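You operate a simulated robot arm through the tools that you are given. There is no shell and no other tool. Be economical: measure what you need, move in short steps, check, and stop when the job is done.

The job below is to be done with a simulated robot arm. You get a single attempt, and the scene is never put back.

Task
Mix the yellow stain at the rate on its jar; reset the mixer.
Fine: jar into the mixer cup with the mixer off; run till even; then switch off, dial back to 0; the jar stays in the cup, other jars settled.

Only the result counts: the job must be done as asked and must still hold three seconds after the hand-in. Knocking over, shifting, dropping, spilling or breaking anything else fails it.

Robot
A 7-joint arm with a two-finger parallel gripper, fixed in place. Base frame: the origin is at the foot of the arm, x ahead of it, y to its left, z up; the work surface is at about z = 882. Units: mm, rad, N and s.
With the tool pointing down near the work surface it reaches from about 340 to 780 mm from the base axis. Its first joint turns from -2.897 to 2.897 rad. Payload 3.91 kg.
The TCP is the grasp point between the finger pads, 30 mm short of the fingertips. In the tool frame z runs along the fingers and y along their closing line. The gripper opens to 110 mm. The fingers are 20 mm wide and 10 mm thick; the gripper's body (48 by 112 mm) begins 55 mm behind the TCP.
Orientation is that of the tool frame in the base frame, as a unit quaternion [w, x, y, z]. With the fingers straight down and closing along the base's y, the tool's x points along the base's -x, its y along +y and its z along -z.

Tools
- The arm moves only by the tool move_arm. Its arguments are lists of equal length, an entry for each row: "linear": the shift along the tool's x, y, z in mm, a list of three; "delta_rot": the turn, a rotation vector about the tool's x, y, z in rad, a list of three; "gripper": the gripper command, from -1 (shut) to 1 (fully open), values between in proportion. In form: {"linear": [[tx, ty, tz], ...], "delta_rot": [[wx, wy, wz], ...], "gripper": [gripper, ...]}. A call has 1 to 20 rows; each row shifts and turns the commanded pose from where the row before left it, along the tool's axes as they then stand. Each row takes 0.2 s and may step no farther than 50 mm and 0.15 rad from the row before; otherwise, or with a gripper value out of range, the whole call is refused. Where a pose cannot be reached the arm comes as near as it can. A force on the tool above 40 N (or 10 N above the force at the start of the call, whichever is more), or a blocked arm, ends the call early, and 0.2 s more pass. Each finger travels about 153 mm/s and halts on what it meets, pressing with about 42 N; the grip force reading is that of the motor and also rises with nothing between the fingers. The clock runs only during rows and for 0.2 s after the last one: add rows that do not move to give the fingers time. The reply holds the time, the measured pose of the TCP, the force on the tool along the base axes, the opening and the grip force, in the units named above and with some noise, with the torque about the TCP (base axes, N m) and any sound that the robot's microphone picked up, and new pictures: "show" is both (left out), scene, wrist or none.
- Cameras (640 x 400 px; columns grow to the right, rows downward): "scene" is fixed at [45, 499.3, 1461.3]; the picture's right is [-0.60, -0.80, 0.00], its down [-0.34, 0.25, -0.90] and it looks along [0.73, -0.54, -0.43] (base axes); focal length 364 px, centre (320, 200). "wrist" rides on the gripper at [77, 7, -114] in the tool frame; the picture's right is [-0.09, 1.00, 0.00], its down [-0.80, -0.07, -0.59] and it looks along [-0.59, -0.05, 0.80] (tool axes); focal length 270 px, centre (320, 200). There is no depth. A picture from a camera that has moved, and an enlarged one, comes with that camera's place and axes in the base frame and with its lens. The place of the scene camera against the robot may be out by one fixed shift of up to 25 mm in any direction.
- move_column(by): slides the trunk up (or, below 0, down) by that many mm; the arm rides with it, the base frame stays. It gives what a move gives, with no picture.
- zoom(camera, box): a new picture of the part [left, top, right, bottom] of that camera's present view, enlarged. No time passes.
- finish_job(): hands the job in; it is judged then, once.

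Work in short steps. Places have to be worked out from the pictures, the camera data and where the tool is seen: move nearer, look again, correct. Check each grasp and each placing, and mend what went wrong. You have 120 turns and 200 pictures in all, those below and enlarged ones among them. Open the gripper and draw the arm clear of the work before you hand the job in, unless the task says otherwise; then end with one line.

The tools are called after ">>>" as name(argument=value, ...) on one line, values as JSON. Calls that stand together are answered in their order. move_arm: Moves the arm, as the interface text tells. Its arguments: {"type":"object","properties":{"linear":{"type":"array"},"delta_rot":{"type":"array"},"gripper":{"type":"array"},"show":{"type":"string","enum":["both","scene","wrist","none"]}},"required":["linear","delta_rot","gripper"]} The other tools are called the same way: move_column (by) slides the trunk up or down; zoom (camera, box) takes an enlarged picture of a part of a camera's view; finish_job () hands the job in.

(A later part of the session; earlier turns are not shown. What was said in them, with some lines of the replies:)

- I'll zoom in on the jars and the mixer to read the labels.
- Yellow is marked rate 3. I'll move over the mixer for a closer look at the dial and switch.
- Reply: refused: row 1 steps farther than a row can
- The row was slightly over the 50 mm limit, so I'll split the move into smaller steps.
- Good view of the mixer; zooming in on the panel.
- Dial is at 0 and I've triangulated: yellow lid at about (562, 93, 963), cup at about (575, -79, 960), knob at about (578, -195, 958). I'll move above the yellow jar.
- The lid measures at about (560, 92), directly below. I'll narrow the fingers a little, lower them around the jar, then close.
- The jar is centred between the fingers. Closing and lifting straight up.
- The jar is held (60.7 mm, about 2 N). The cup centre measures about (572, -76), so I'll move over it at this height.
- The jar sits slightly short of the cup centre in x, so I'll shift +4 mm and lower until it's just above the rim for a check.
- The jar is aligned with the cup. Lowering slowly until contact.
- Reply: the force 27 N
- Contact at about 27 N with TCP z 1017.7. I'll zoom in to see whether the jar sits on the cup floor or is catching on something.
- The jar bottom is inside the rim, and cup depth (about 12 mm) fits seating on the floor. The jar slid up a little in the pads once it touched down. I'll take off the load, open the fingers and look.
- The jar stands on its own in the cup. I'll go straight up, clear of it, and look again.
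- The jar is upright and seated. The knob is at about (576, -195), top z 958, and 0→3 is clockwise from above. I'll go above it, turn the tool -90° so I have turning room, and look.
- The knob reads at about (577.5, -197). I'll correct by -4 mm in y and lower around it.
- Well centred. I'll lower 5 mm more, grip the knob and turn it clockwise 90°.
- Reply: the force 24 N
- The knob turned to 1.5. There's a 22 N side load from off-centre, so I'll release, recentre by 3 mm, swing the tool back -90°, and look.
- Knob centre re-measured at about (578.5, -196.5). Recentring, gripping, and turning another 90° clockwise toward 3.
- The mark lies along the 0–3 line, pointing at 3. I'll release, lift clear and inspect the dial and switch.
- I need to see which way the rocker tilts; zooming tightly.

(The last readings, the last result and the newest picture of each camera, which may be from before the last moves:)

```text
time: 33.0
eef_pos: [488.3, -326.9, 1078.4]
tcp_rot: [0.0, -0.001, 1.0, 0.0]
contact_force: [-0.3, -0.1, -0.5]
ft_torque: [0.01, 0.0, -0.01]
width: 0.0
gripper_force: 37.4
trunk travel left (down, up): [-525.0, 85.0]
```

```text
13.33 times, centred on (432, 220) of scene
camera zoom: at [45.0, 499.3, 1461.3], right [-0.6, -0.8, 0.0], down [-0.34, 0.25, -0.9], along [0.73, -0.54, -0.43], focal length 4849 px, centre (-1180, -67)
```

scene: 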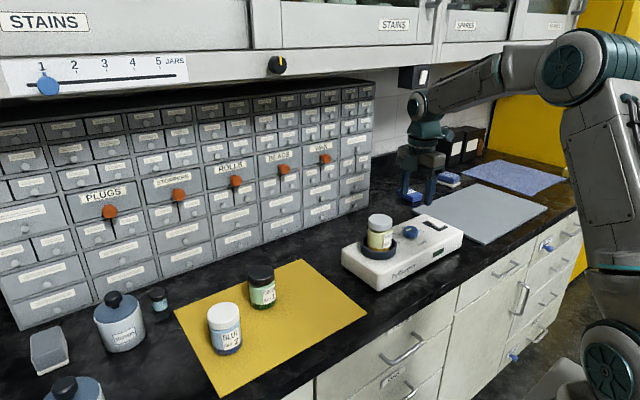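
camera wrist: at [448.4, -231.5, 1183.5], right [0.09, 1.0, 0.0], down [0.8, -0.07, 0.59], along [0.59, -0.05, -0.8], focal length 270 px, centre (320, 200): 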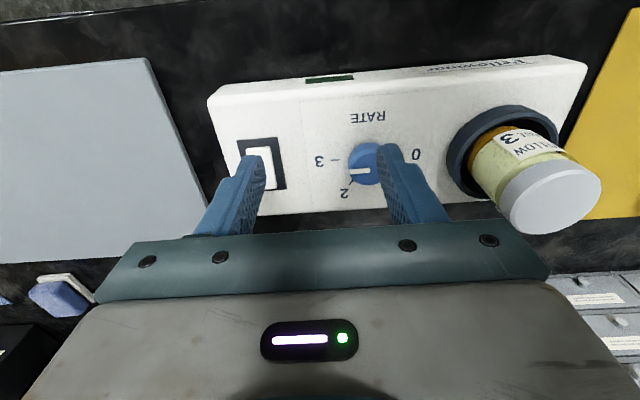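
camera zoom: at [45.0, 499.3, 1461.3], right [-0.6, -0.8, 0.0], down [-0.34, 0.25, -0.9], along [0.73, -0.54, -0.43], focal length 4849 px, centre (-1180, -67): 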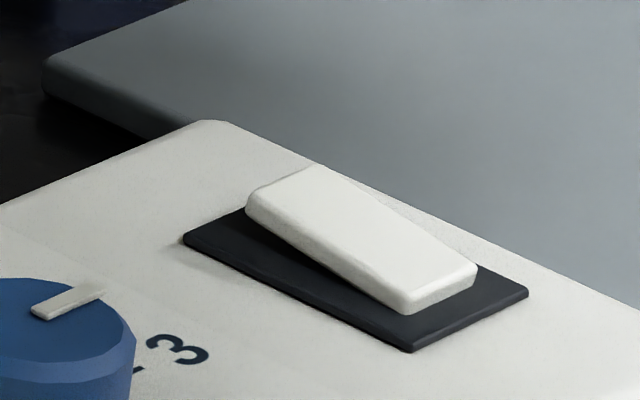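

The rocker's far (+x) end is raised, with its base at about x 547–607, y -299.5. I'll bring the closed fingertips above the raised end.

>>> move_arm(linear=[[-34, 9, 10], [-34, 9, 20], [-33.7, 9.4, 20], [0, 0, 20], [0, 0, 0]], delta_rot=[[0, 0, 0], [0, 0, 0], [0, 0, 0], [0, 0, 0], [0, 0, 0]], gripper=[-1, -1, -1, -1, -1], show="wrist")

>>> zoom(camera="scene", box=[400, 180, 470, 240])

>>> zoom(camera="wrist", box=[240, 100, 400, 240])

```text
time: 34.2
eef_pos: [590.2, -298.9, 1006.9]
tcp_rot: [0.0, 0.0, 1.0, 0.0]
contact_force: [0.1, 0.9, 0.3]
ft_torque: [-0.01, 0.01, -0.04]
width: 0.1
gripper_force: 37.4
trunk travel left (down, up): [-525.0, 85.0]
camera wrist: at [511.0, -292.2, 1122.7], right [0.09, 1.0, 0.0], down [0.8, -0.07, 0.59], along [0.59, -0.05, -0.8], focal length 270 px, centre (320, 200)
```

wrist: 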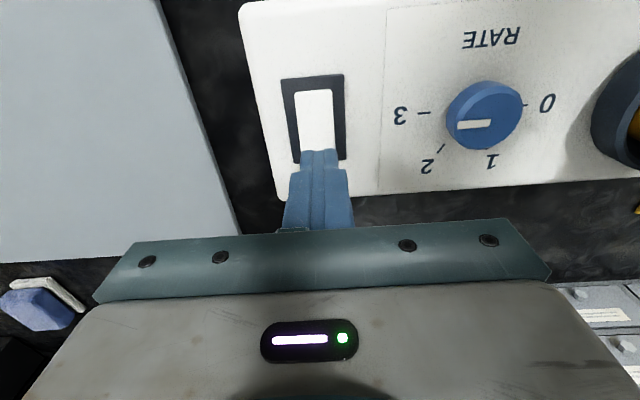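

```text
6.67 times, centred on (435, 210) of scene
camera zoom: at [45.0, 499.3, 1461.3], right [-0.6, -0.8, 0.0], down [-0.34, 0.25, -0.9], along [0.73, -0.54, -0.43], focal length 2424 px, centre (-447, 133)
```

zoom: 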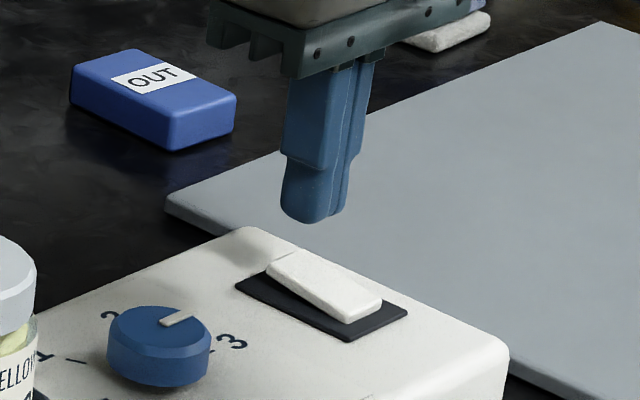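

```text
2.86 times, centred on (320, 170) of wrist
camera zoom: at [511.0, -292.2, 1122.7], right [0.09, 1.0, 0.0], down [0.8, -0.07, 0.59], along [0.59, -0.05, -0.8], focal length 772 px, centre (320, 286)
```

zoom: 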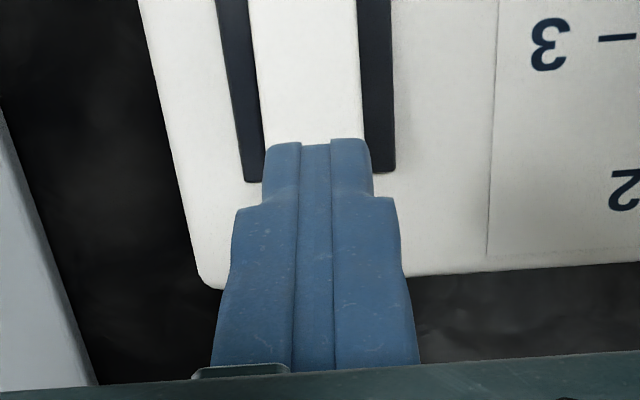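

Aligned with the rocker's far end. Pressing down in small steps.

>>> move_arm(linear=[[0, 0, 6], [0, 0, 5], [0, 0, 4], [0, 0, 3], [0, 0, 3], [0, 0, 2], [0, 0, 2], [0, 0, 0]], delta_rot=[[0, 0, 0], [0, 0, 0], [0, 0, 0], [0, 0, 0], [0, 0, 0], [0, 0, 0], [0, 0, 0], [0, 0, 0]], gripper=[-1, -1, -1, -1, -1, -1, -1, -1], show="none")

>>> zoom(camera="scene", box=[360, 180, 470, 280])

```text
time: 36.0
eef_pos: [590.2, -297.8, 983.5]
tcp_rot: [-0.001, 0.0, 1.0, 0.0]
contact_force: [-0.2, 0.0, 0.0]
ft_torque: [-0.02, 0.0, -0.02]
width: 0.0
gripper_force: 37.6
trunk travel left (down, up): [-525.0, 85.0]
```

```text
4.00 times, centred on (415, 230) of scene
camera zoom: at [45.0, 499.3, 1461.3], right [-0.6, -0.8, 0.0], down [-0.34, 0.25, -0.9], along [0.73, -0.54, -0.43], focal length 1455 px, centre (-60, 80)
```

zoom: 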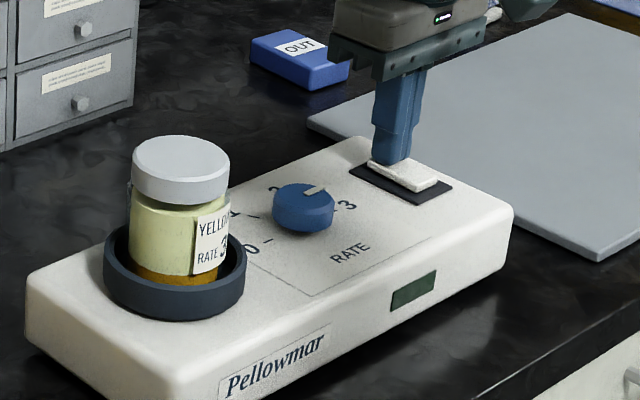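

No contact yet (tip about z 953). Continuing down in small steps.

>>> move_arm(linear=[[0, 0, 2], [0, 0, 2], [0, 0, 1], [0, 0, 1], [0, 0, 0]], delta_rot=[[0, 0, 0], [0, 0, 0], [0, 0, 0], [0, 0, 0], [0, 0, 0]], gripper=[-1, -1, -1, -1, -1], show="none")

>>> zoom(camera="scene", box=[360, 180, 470, 280])

```text
time: 37.3
eef_pos: [591.3, -298.8, 981.6]
tcp_rot: [0.006, 0.0, 1.0, -0.003]
contact_force: [1.1, 0.8, 10.0]
ft_torque: [0.08, 0.02, 0.05]
width: 0.0
gripper_force: 38.1
trunk travel left (down, up): [-525.0, 85.0]
stopped in row 5: the force on the tool passed its limit at 40 N (the readings are from after the stop); the commanded pose is now the measured one
```

```text
4.00 times, centred on (415, 230) of scene
camera zoom: at [45.0, 499.3, 1461.3], right [-0.6, -0.8, 0.0], down [-0.34, 0.25, -0.9], along [0.73, -0.54, -0.43], focal length 1455 px, centre (-60, 80)
```

zoom: 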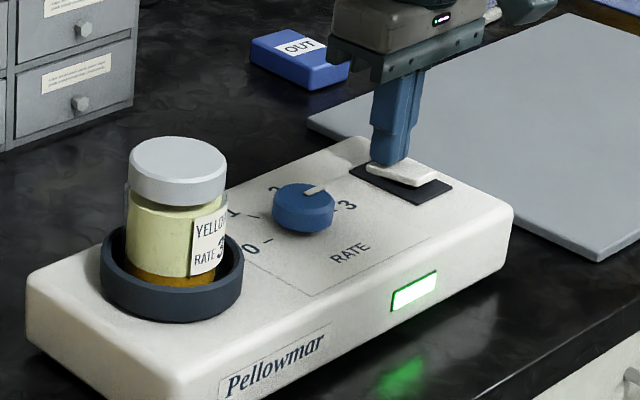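

The lamp is lit and the mixer is running. I'll lift off and watch the jar's contents.

>>> move_arm(linear=[[0, 0, -15], [0, 0, -20], [0, 0, 0], [0, 0, 0], [0, 0, 0]], delta_rot=[[0, 0, 0], [0, 0, 0], [0, 0, 0], [0, 0, 0], [0, 0, 0]], gripper=[-1, -1, -1, -1, -1], show="none")

>>> zoom(camera="scene", box=[360, 190, 460, 270])

```text
time: 38.5
eef_pos: [591.6, -300.5, 1015.4]
tcp_rot: [0.004, 0.0, 1.0, -0.001]
contact_force: [-0.1, 0.2, -0.2]
ft_torque: [-0.04, 0.02, -0.04]
width: 0.0
gripper_force: 37.7
trunk travel left (down, up): [-525.0, 85.0]
```

```text
5.00 times, centred on (410, 230) of scene
camera zoom: at [45.0, 499.3, 1461.3], right [-0.6, -0.8, 0.0], down [-0.34, 0.25, -0.9], along [0.73, -0.54, -0.43], focal length 1818 px, centre (-130, 50)
```

zoom: 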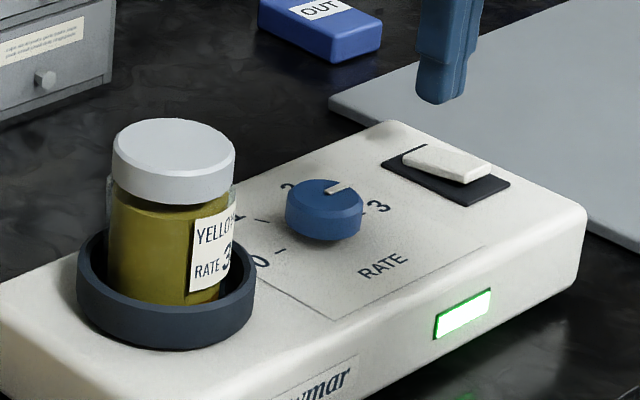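

Mixing is progressing. While it runs, I'll move above the now-raised near end (x about 564) and keep watching.

>>> move_arm(linear=[[14, 0.5, 0], [13, 0.5, 0], [0, 0, 0], [0, 0, 0]], delta_rot=[[0, 0, 0], [0, 0, 0], [0, 0, 0], [0, 0, 0]], gripper=[-1, -1, -1, -1], show="none")

>>> zoom(camera="scene", box=[360, 190, 460, 270])

>>> zoom(camera="wrist", box=[240, 80, 560, 240])

```text
time: 39.5
eef_pos: [565.5, -298.8, 1015.2]
tcp_rot: [0.004, -0.001, 1.0, -0.002]
contact_force: [-0.5, -0.1, 0.2]
ft_torque: [0.04, -0.01, 0.0]
width: 0.1
gripper_force: 37.4
trunk travel left (down, up): [-525.0, 85.0]
```

```text
5.00 times, centred on (410, 230) of scene
camera zoom: at [45.0, 499.3, 1461.3], right [-0.6, -0.8, 0.0], down [-0.34, 0.25, -0.9], along [0.73, -0.54, -0.43], focal length 1818 px, centre (-130, 50)
```

zoom: 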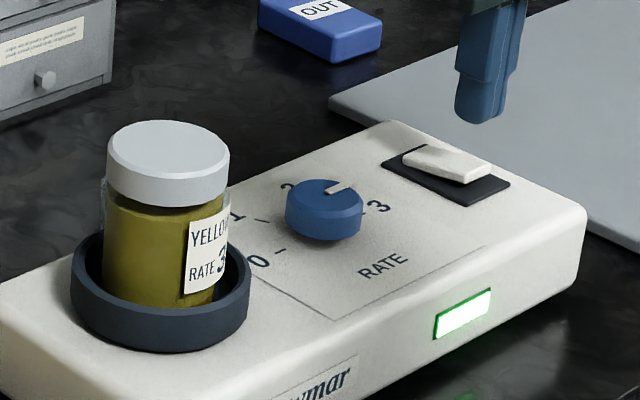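

```text
2.00 times, centred on (400, 160) of wrist
camera zoom: at [485.0, -291.7, 1129.0], right [0.09, 1.0, 0.0], down [0.8, -0.07, 0.6], along [0.6, -0.05, -0.8], focal length 541 px, centre (160, 280)
```

zoom: 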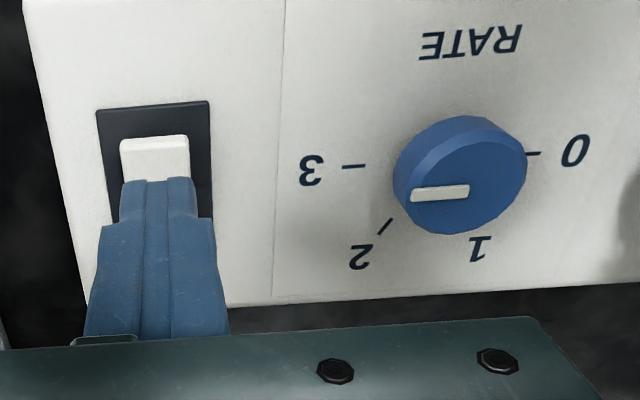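

The contents look nearly even; I'll wait a couple of seconds and compare.

>>> move_arm(linear=[[0, 0, 0], [0, 0, 0], [0, 0, 0], [0, 0, 0], [0, 0, 0], [0, 0, 0], [0, 0, 0], [0, 0, 0]], delta_rot=[[0, 0, 0], [0, 0, 0], [0, 0, 0], [0, 0, 0], [0, 0, 0], [0, 0, 0], [0, 0, 0], [0, 0, 0]], gripper=[-1, -1, -1, -1, -1, -1, -1, -1], show="none")

>>> zoom(camera="scene", box=[360, 210, 410, 265])

```text
time: 41.3
eef_pos: [563.7, -298.5, 1014.8]
tcp_rot: [0.003, 0.0, 1.0, -0.002]
contact_force: [0.8, 0.2, 0.7]
ft_torque: [0.01, 0.01, 0.0]
width: 0.3
gripper_force: 37.3
trunk travel left (down, up): [-525.0, 85.0]
```

```text
7.27 times, centred on (385, 238) of scene
camera zoom: at [45.0, 499.3, 1461.3], right [-0.6, -0.8, 0.0], down [-0.34, 0.25, -0.9], along [0.73, -0.54, -0.43], focal length 2645 px, centre (-153, -73)
```

zoom: 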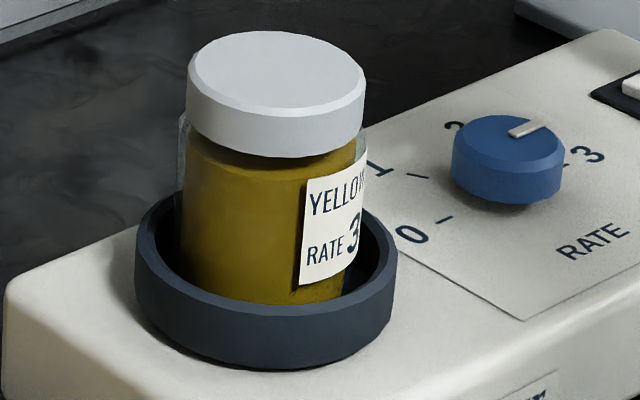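

>>> move_arm(linear=[[0, 0, 0], [0, 0, 0], [0, 0, 0], [0, 0, 0], [0, 0, 0], [0, 0, 0], [0, 0, 0], [0, 0, 0]], delta_rot=[[0, 0, 0], [0, 0, 0], [0, 0, 0], [0, 0, 0], [0, 0, 0], [0, 0, 0], [0, 0, 0], [0, 0, 0]], gripper=[-1, -1, -1, -1, -1, -1, -1, -1], show="none")

>>> zoom(camera="scene", box=[360, 210, 410, 265])

```text
time: 43.1
eef_pos: [564.1, -298.5, 1013.5]
tcp_rot: [0.003, -0.001, 1.0, -0.002]
contact_force: [0.0, 0.5, 1.2]
ft_torque: [0.02, 0.04, -0.03]
width: 0.0
gripper_force: 37.8
trunk travel left (down, up): [-525.0, 85.0]
```

```text
7.27 times, centred on (385, 238) of scene
camera zoom: at [45.0, 499.3, 1461.3], right [-0.6, -0.8, 0.0], down [-0.34, 0.25, -0.9], along [0.73, -0.54, -0.43], focal length 2645 px, centre (-153, -73)
```

zoom: 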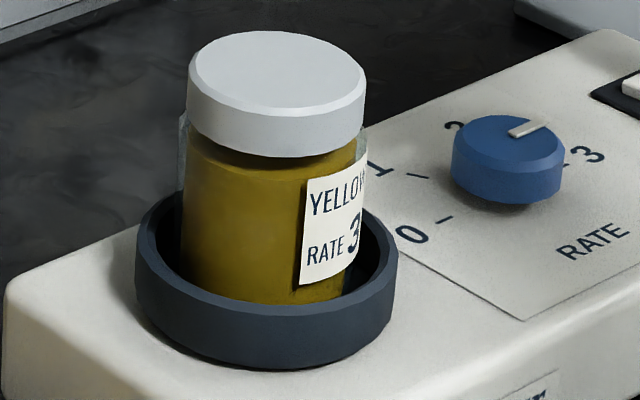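

>>> move_arm(linear=[[0, 0, 0], [0, 0, 0], [0, 0, 0], [0, 0, 0], [0, 0, 0], [0, 0, 0], [0, 0, 0], [0, 0, 0], [0, 0, 0], [0, 0, 0], [0, 0, 0], [0, 0, 0], [0, 0, 0], [0, 0, 0], [0, 0, 0]], delta_rot=[[0, 0, 0], [0, 0, 0], [0, 0, 0], [0, 0, 0], [0, 0, 0], [0, 0, 0], [0, 0, 0], [0, 0, 0], [0, 0, 0], [0, 0, 0], [0, 0, 0], [0, 0, 0], [0, 0, 0], [0, 0, 0], [0, 0, 0]], gripper=[-1, -1, -1, -1, -1, -1, -1, -1, -1, -1, -1, -1, -1, -1, -1], show="none")

>>> zoom(camera="scene", box=[360, 210, 410, 265])

```text
time: 46.3
eef_pos: [563.4, -298.0, 1014.1]
tcp_rot: [0.004, -0.001, 1.0, -0.002]
contact_force: [0.3, -0.8, 0.4]
ft_torque: [-0.01, 0.02, 0.03]
width: 0.0
gripper_force: 38.1
trunk travel left (down, up): [-525.0, 85.0]
```

```text
7.27 times, centred on (385, 238) of scene
camera zoom: at [45.0, 499.3, 1461.3], right [-0.6, -0.8, 0.0], down [-0.34, 0.25, -0.9], along [0.73, -0.54, -0.43], focal length 2645 px, centre (-153, -73)
```

zoom: 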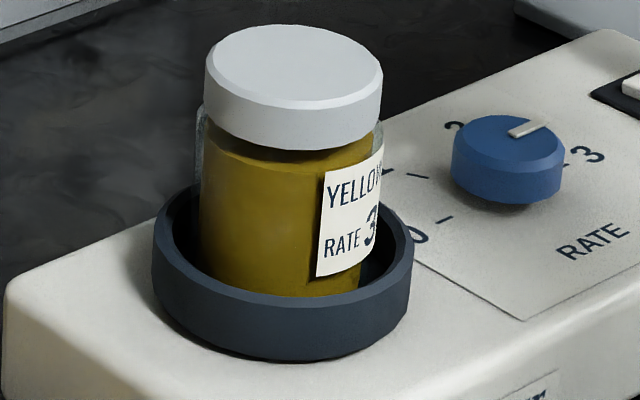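

The contents have been a uniform golden colour, unchanged for several seconds, so they're even. Pressing the near end to switch off.

>>> move_arm(linear=[[0, -1, 10], [0, 0, 10], [0, 0, 5], [0, 0, 3], [0, 0, 2], [0, 0, 2], [0, 0, 1], [0, 0, 1], [0, 0, 1], [0, 0, 1]], delta_rot=[[0, 0, 0], [0, 0, 0], [0, 0, 0], [0, 0, 0], [0, 0, 0], [0, 0, 0], [0, 0, 0], [0, 0, 0], [0, 0, 0], [0, 0, 0]], gripper=[-1, -1, -1, -1, -1, -1, -1, -1, -1, -1], show="none")

>>> zoom(camera="scene", box=[360, 190, 460, 270])

```text
time: 48.5
eef_pos: [564.2, -300.3, 981.2]
tcp_rot: [0.005, 0.0, 1.0, -0.003]
contact_force: [0.1, 0.5, 14.1]
ft_torque: [0.03, -0.18, -0.16]
width: 0.1
gripper_force: 38.0
trunk travel left (down, up): [-525.0, 85.0]
```

```text
5.00 times, centred on (410, 230) of scene
camera zoom: at [45.0, 499.3, 1461.3], right [-0.6, -0.8, 0.0], down [-0.34, 0.25, -0.9], along [0.73, -0.54, -0.43], focal length 1818 px, centre (-130, 50)
```

zoom: 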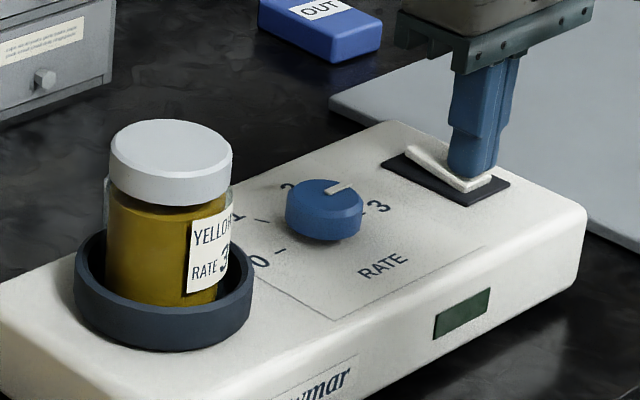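

The lamp is out, so the mixer is off. I'll lift and go above the dial in the normal tool orientation to turn it back.

>>> move_arm(linear=[[0, 0, -20], [0, 0, -35], [-4, 35, 0], [-5, 35, 0], [-5, 34, 0], [0, 0, 0]], delta_rot=[[0, 0, 0], [0, 0, 0], [-0.006, 0.01, 0], [0, 0, 0], [0, 0, 0], [0, 0, 0]], gripper=[-1, -1, 0.2, 0.2, 0.2, 0.2], show="wrist")

>>> zoom(camera="scene", box=[360, 190, 460, 270])

```text
time: 49.9
eef_pos: [577.6, -195.9, 1033.3]
tcp_rot: [-0.002, 0.0, 1.0, 0.001]
contact_force: [0.0, 0.6, 0.3]
ft_torque: [-0.02, -0.02, 0.02]
width: 66.2
gripper_force: 0.1
trunk travel left (down, up): [-525.0, 85.0]
camera wrist: at [499.7, -189.2, 1149.1], right [0.09, 1.0, 0.0], down [0.8, -0.07, 0.59], along [0.59, -0.05, -0.81], focal length 270 px, centre (320, 200)
```

wrist: 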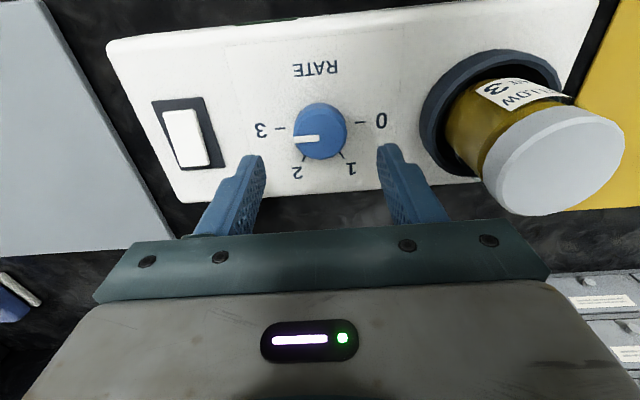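

```text
5.00 times, centred on (410, 230) of scene
camera zoom: at [45.0, 499.3, 1461.3], right [-0.6, -0.8, 0.0], down [-0.34, 0.25, -0.9], along [0.73, -0.54, -0.43], focal length 1818 px, centre (-130, 50)
```

zoom: 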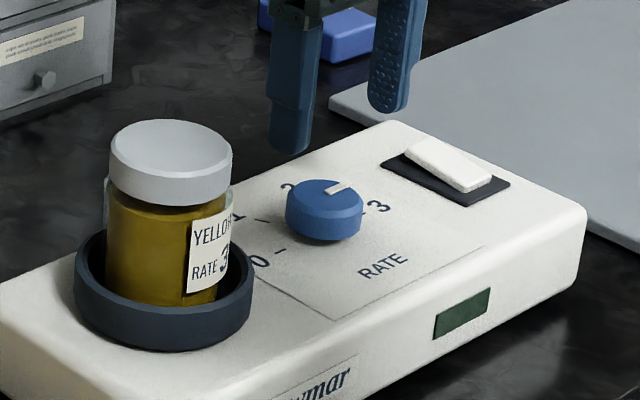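

The contents stay even. I'll lower around the knob (with +1 mm in x), grip, and turn 90° anticlockwise.

>>> move_arm(linear=[[-1, -0.5, 20], [0, 0, 20], [0, 0, 10], [0, 0, 5], [0, 0, 0], [0, 0, 0], [0, 0, 0], [0, 0, 0], [0, 0, 0], [0, 0, 0], [0, 0, 0], [0, 0, 0], [0, 0, 0], [0, 0, 0], [0, 0, 0], [0, 0, 0], [0, 0, 0], [0, 0, 0], [0, 0, 0]], delta_rot=[[0, 0, 0], [0, 0, 0], [0, 0, 0], [0, 0, 0], [0, 0, 0], [0, 0, 0], [0, 0, 0], [0, 0, -0.1428], [0, 0, -0.1428], [0, 0, -0.1428], [0, 0, -0.1428], [0, 0, -0.1428], [0, 0, -0.1428], [0, 0, -0.1428], [0, 0, -0.1428], [0, 0, -0.1428], [0, 0, -0.1428], [0, 0, -0.1428], [0, 0, 0]], gripper=[0.2, 0.2, 0.2, 0.2, -0.6, -0.6, -0.6, -0.6, -0.6, -0.6, -0.6, -0.6, -0.6, -0.6, -0.6, -0.6, -0.6, -0.6, -0.6], show="wrist")

```text
time: 53.9
eef_pos: [580.9, -196.3, 978.4]
tcp_rot: [-0.001, 0.709, -0.705, -0.001]
contact_force: [12.5, -5.4, 10.4]
ft_torque: [-0.99, -0.77, -0.01]
width: 38.0
gripper_force: 45.0
trunk travel left (down, up): [-525.0, 85.0]
camera wrist: at [572.2, -274.2, 1093.8], right [-1.0, 0.08, 0.0], down [0.07, 0.8, 0.6], along [0.05, 0.59, -0.8], focal length 270 px, centre (320, 200)
```

wrist: 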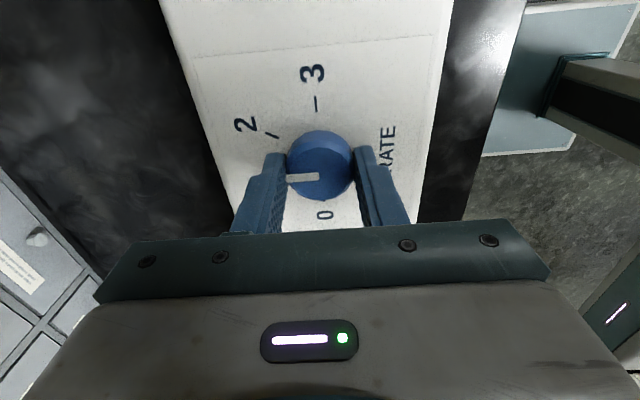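

Turned to 1.5. Releasing, swinging the tool back +90° around the open knob, and checking.

>>> move_arm(linear=[[0, 0, 0], [0, 0, 0], [0, 0, -2], [0, 0, 0], [0, 0, 0], [0, 0, 0], [0, 0, 0], [0, 0, 0], [0, 0, 0], [0, 0, 0], [0, 0, 0], [0, 0, 0], [0, 0, 0], [0, 0, 0], [0, 0, 0]], delta_rot=[[0, 0, 0], [0, 0, 0], [0, 0, 0], [0, 0, 0.1428], [0, 0, 0.1428], [0, 0, 0.1428], [0, 0, 0.1428], [0, 0, 0.1428], [0, 0, 0.1428], [0, 0, 0.1428], [0, 0, 0.1428], [0, 0, 0.1428], [0, 0, 0.1428], [0, 0, 0.1428], [0, 0, 0]], gripper=[0.2, 0.2, 0.2, 0.2, 0.2, 0.2, 0.2, 0.2, 0.2, 0.2, 0.2, 0.2, 0.2, 0.2, 0.2], show="wrist")

```text
time: 57.1
eef_pos: [579.4, -195.8, 980.0]
tcp_rot: [-0.001, -0.001, 1.0, 0.0]
contact_force: [0.4, -0.4, 0.4]
ft_torque: [0.01, 0.01, 0.02]
width: 66.2
gripper_force: 0.1
trunk travel left (down, up): [-525.0, 85.0]
camera wrist: at [501.0, -189.9, 1095.6], right [0.09, 1.0, 0.0], down [0.8, -0.07, 0.59], along [0.59, -0.05, -0.81], focal length 270 px, centre (320, 200)
```

wrist: 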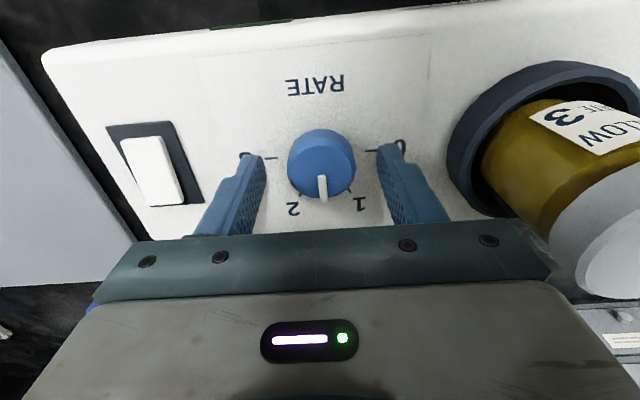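

Centred with the mark at 1.5. Gripping again and turning the remaining 90° anticlockwise to 0.

>>> move_arm(linear=[[-1, 0, 2], [0, 0, 0], [0, 0, 0], [0, 0, 0], [0, 0, 0], [0, 0, 0], [0, 0, 0], [0, 0, 0], [0, 0, 0], [0, 0, 0], [0, 0, 0], [0, 0, 0], [0, 0, 0], [0, 0, 0], [0, 0, 0], [0, 0, 0]], delta_rot=[[0, 0, 0], [0, 0, 0], [0, 0, 0], [0, 0, 0], [0, 0, -0.1428], [0, 0, -0.1428], [0, 0, -0.1428], [0, 0, -0.1428], [0, 0, -0.1428], [0, 0, -0.1428], [0, 0, -0.1428], [0, 0, -0.1428], [0, 0, -0.1428], [0, 0, -0.1428], [0, 0, -0.1428], [0, 0, 0]], gripper=[0.2, -0.6, -0.6, -0.6, -0.6, -0.6, -0.6, -0.6, -0.6, -0.6, -0.6, -0.6, -0.6, -0.6, -0.6, -0.6], show="wrist")

>>> zoom(camera="wrist", box=[220, 60, 420, 240])

```text
time: 60.5
eef_pos: [578.9, -194.9, 977.7]
tcp_rot: [0.0, 0.708, -0.706, -0.002]
contact_force: [0.9, 1.7, -2.1]
ft_torque: [-0.3, -0.45, -0.59]
width: 39.9
gripper_force: 44.9
trunk travel left (down, up): [-525.0, 85.0]
camera wrist: at [572.3, -273.3, 1093.4], right [-1.0, 0.09, 0.0], down [0.07, 0.8, 0.6], along [0.05, 0.59, -0.8], focal length 270 px, centre (320, 200)
```

wrist: 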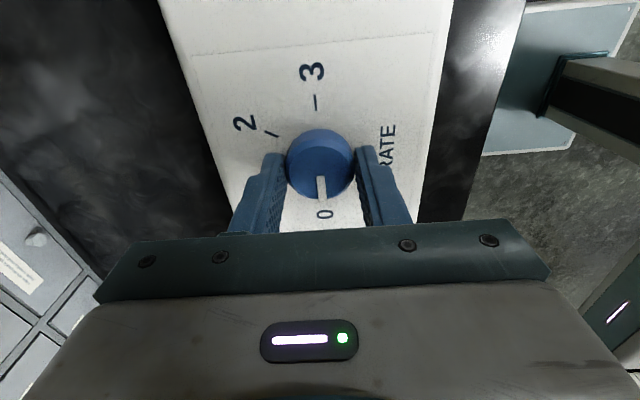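

```text
2.22 times, centred on (320, 150) of wrist
camera zoom: at [572.3, -273.3, 1093.4], right [-1.0, 0.09, 0.0], down [0.07, 0.8, 0.6], along [0.05, 0.59, -0.8], focal length 601 px, centre (320, 311)
```

zoom: 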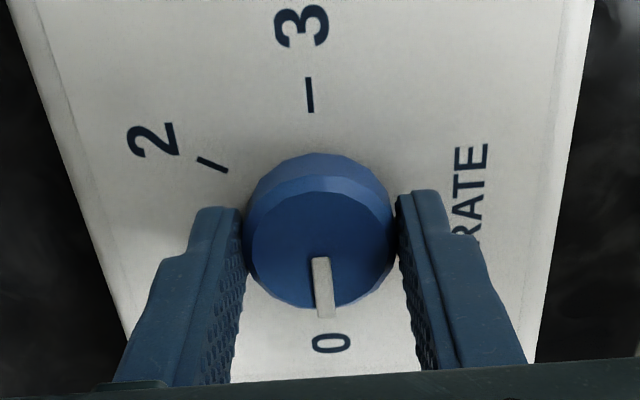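

The mark is on 0 and the -0.6 N·m torque suggests it reached its end stop. Releasing, lifting and checking.

>>> move_arm(linear=[[0, 0, 0], [0, 0, 0], [0, 0, 0], [0, 0, -25], [0, 0, -40], [0, 0, -40], [0, 0, -40], [0, 0, 0]], delta_rot=[[0, 0, 0], [0, 0, 0], [0, 0, 0], [0, 0, 0], [0, 0, 0], [0, 0, 0], [0, 0, 0], [0, 0, 0]], gripper=[0.2, 0.2, 0.2, 0.2, 0.2, 0.2, 0.2, 0.2], show="both")

>>> zoom(camera="wrist", box=[240, 30, 400, 230])

>>> zoom(camera="scene", box=[350, 190, 470, 280])

```text
time: 62.3
eef_pos: [580.5, -195.7, 1123.3]
tcp_rot: [0.0, 0.708, -0.706, -0.001]
contact_force: [0.3, -0.2, 1.1]
ft_torque: [-0.01, -0.03, 0.01]
width: 66.2
gripper_force: 0.2
trunk travel left (down, up): [-525.0, 85.0]
camera wrist: at [573.0, -273.4, 1238.3], right [-1.0, 0.09, 0.0], down [0.07, 0.8, 0.6], along [0.05, 0.59, -0.8], focal length 270 px, centre (320, 200)
```

scene: 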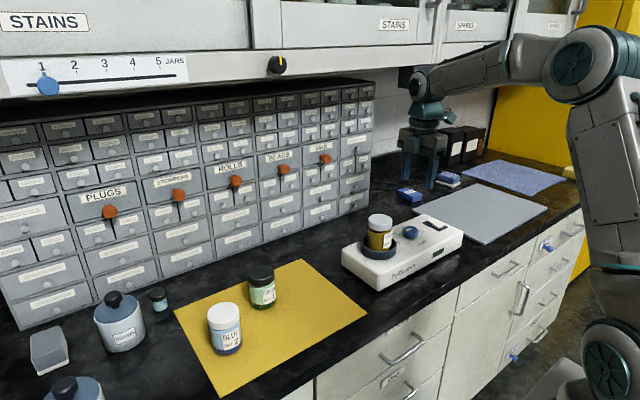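
wrist: 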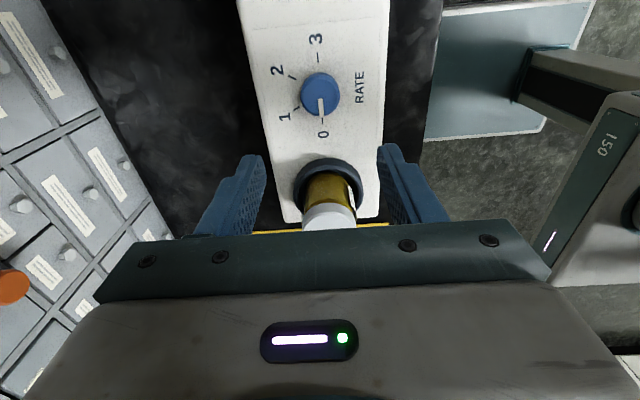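

```text
2.00 times, centred on (320, 130) of wrist
camera zoom: at [573.0, -273.4, 1238.3], right [-1.0, 0.09, 0.0], down [0.07, 0.8, 0.6], along [0.05, 0.59, -0.8], focal length 541 px, centre (320, 340)
```

zoom: 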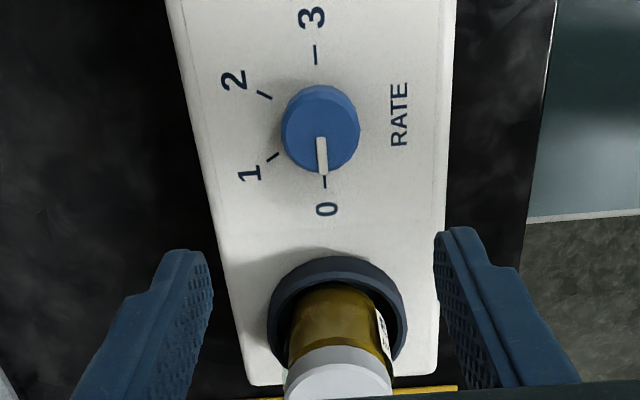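

```text
4.44 times, centred on (410, 235) of scene
camera zoom: at [45.0, 499.3, 1461.3], right [-0.6, -0.8, 0.0], down [-0.34, 0.25, -0.9], along [0.73, -0.54, -0.43], focal length 1616 px, centre (-80, 44)
```

zoom: 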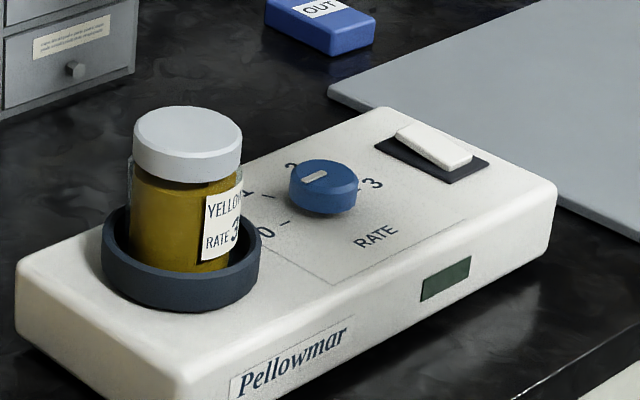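

Dial at 0, mixer off, contents even, jar in the cup. I'll draw the arm back and open the gripper fully.

>>> move_arm(linear=[[0, 0, -40], [0, 35, -30], [0, 40, -20], [0, 40, 0], [0, 0, 0]], delta_rot=[[0, 0, 0], [0, 0, 0], [0, 0, 0], [0, 0, 0], [0, 0, 0]], gripper=[0.2, 0.5, 1, 1, 1], show="scene")

```text
time: 63.5
eef_pos: [465.3, -196.3, 1212.5]
tcp_rot: [0.0, 0.708, -0.706, -0.001]
contact_force: [-0.2, 0.4, -1.0]
ft_torque: [0.0, 0.02, 0.01]
width: 110.2
gripper_force: 0.1
trunk travel left (down, up): [-525.0, 85.0]
```

scene: 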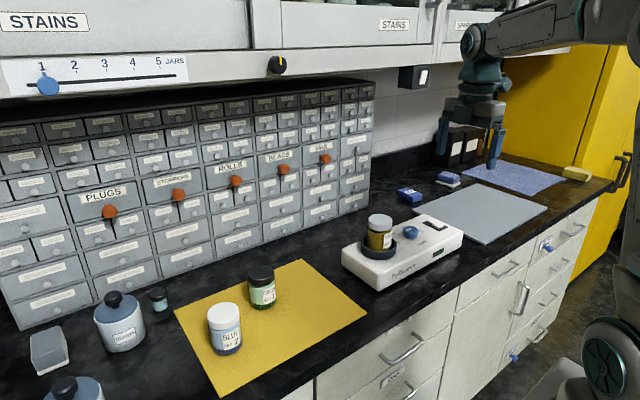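

The arm is clear and everything is in its place; handing in.

>>> finish_job()

```text
The job is handed in.
```

The yellow stain was mixed at rate 3 until its contents looked even. The mixer is off with its dial back at 0, the jar is still in the cup, and the other jars were not touched.
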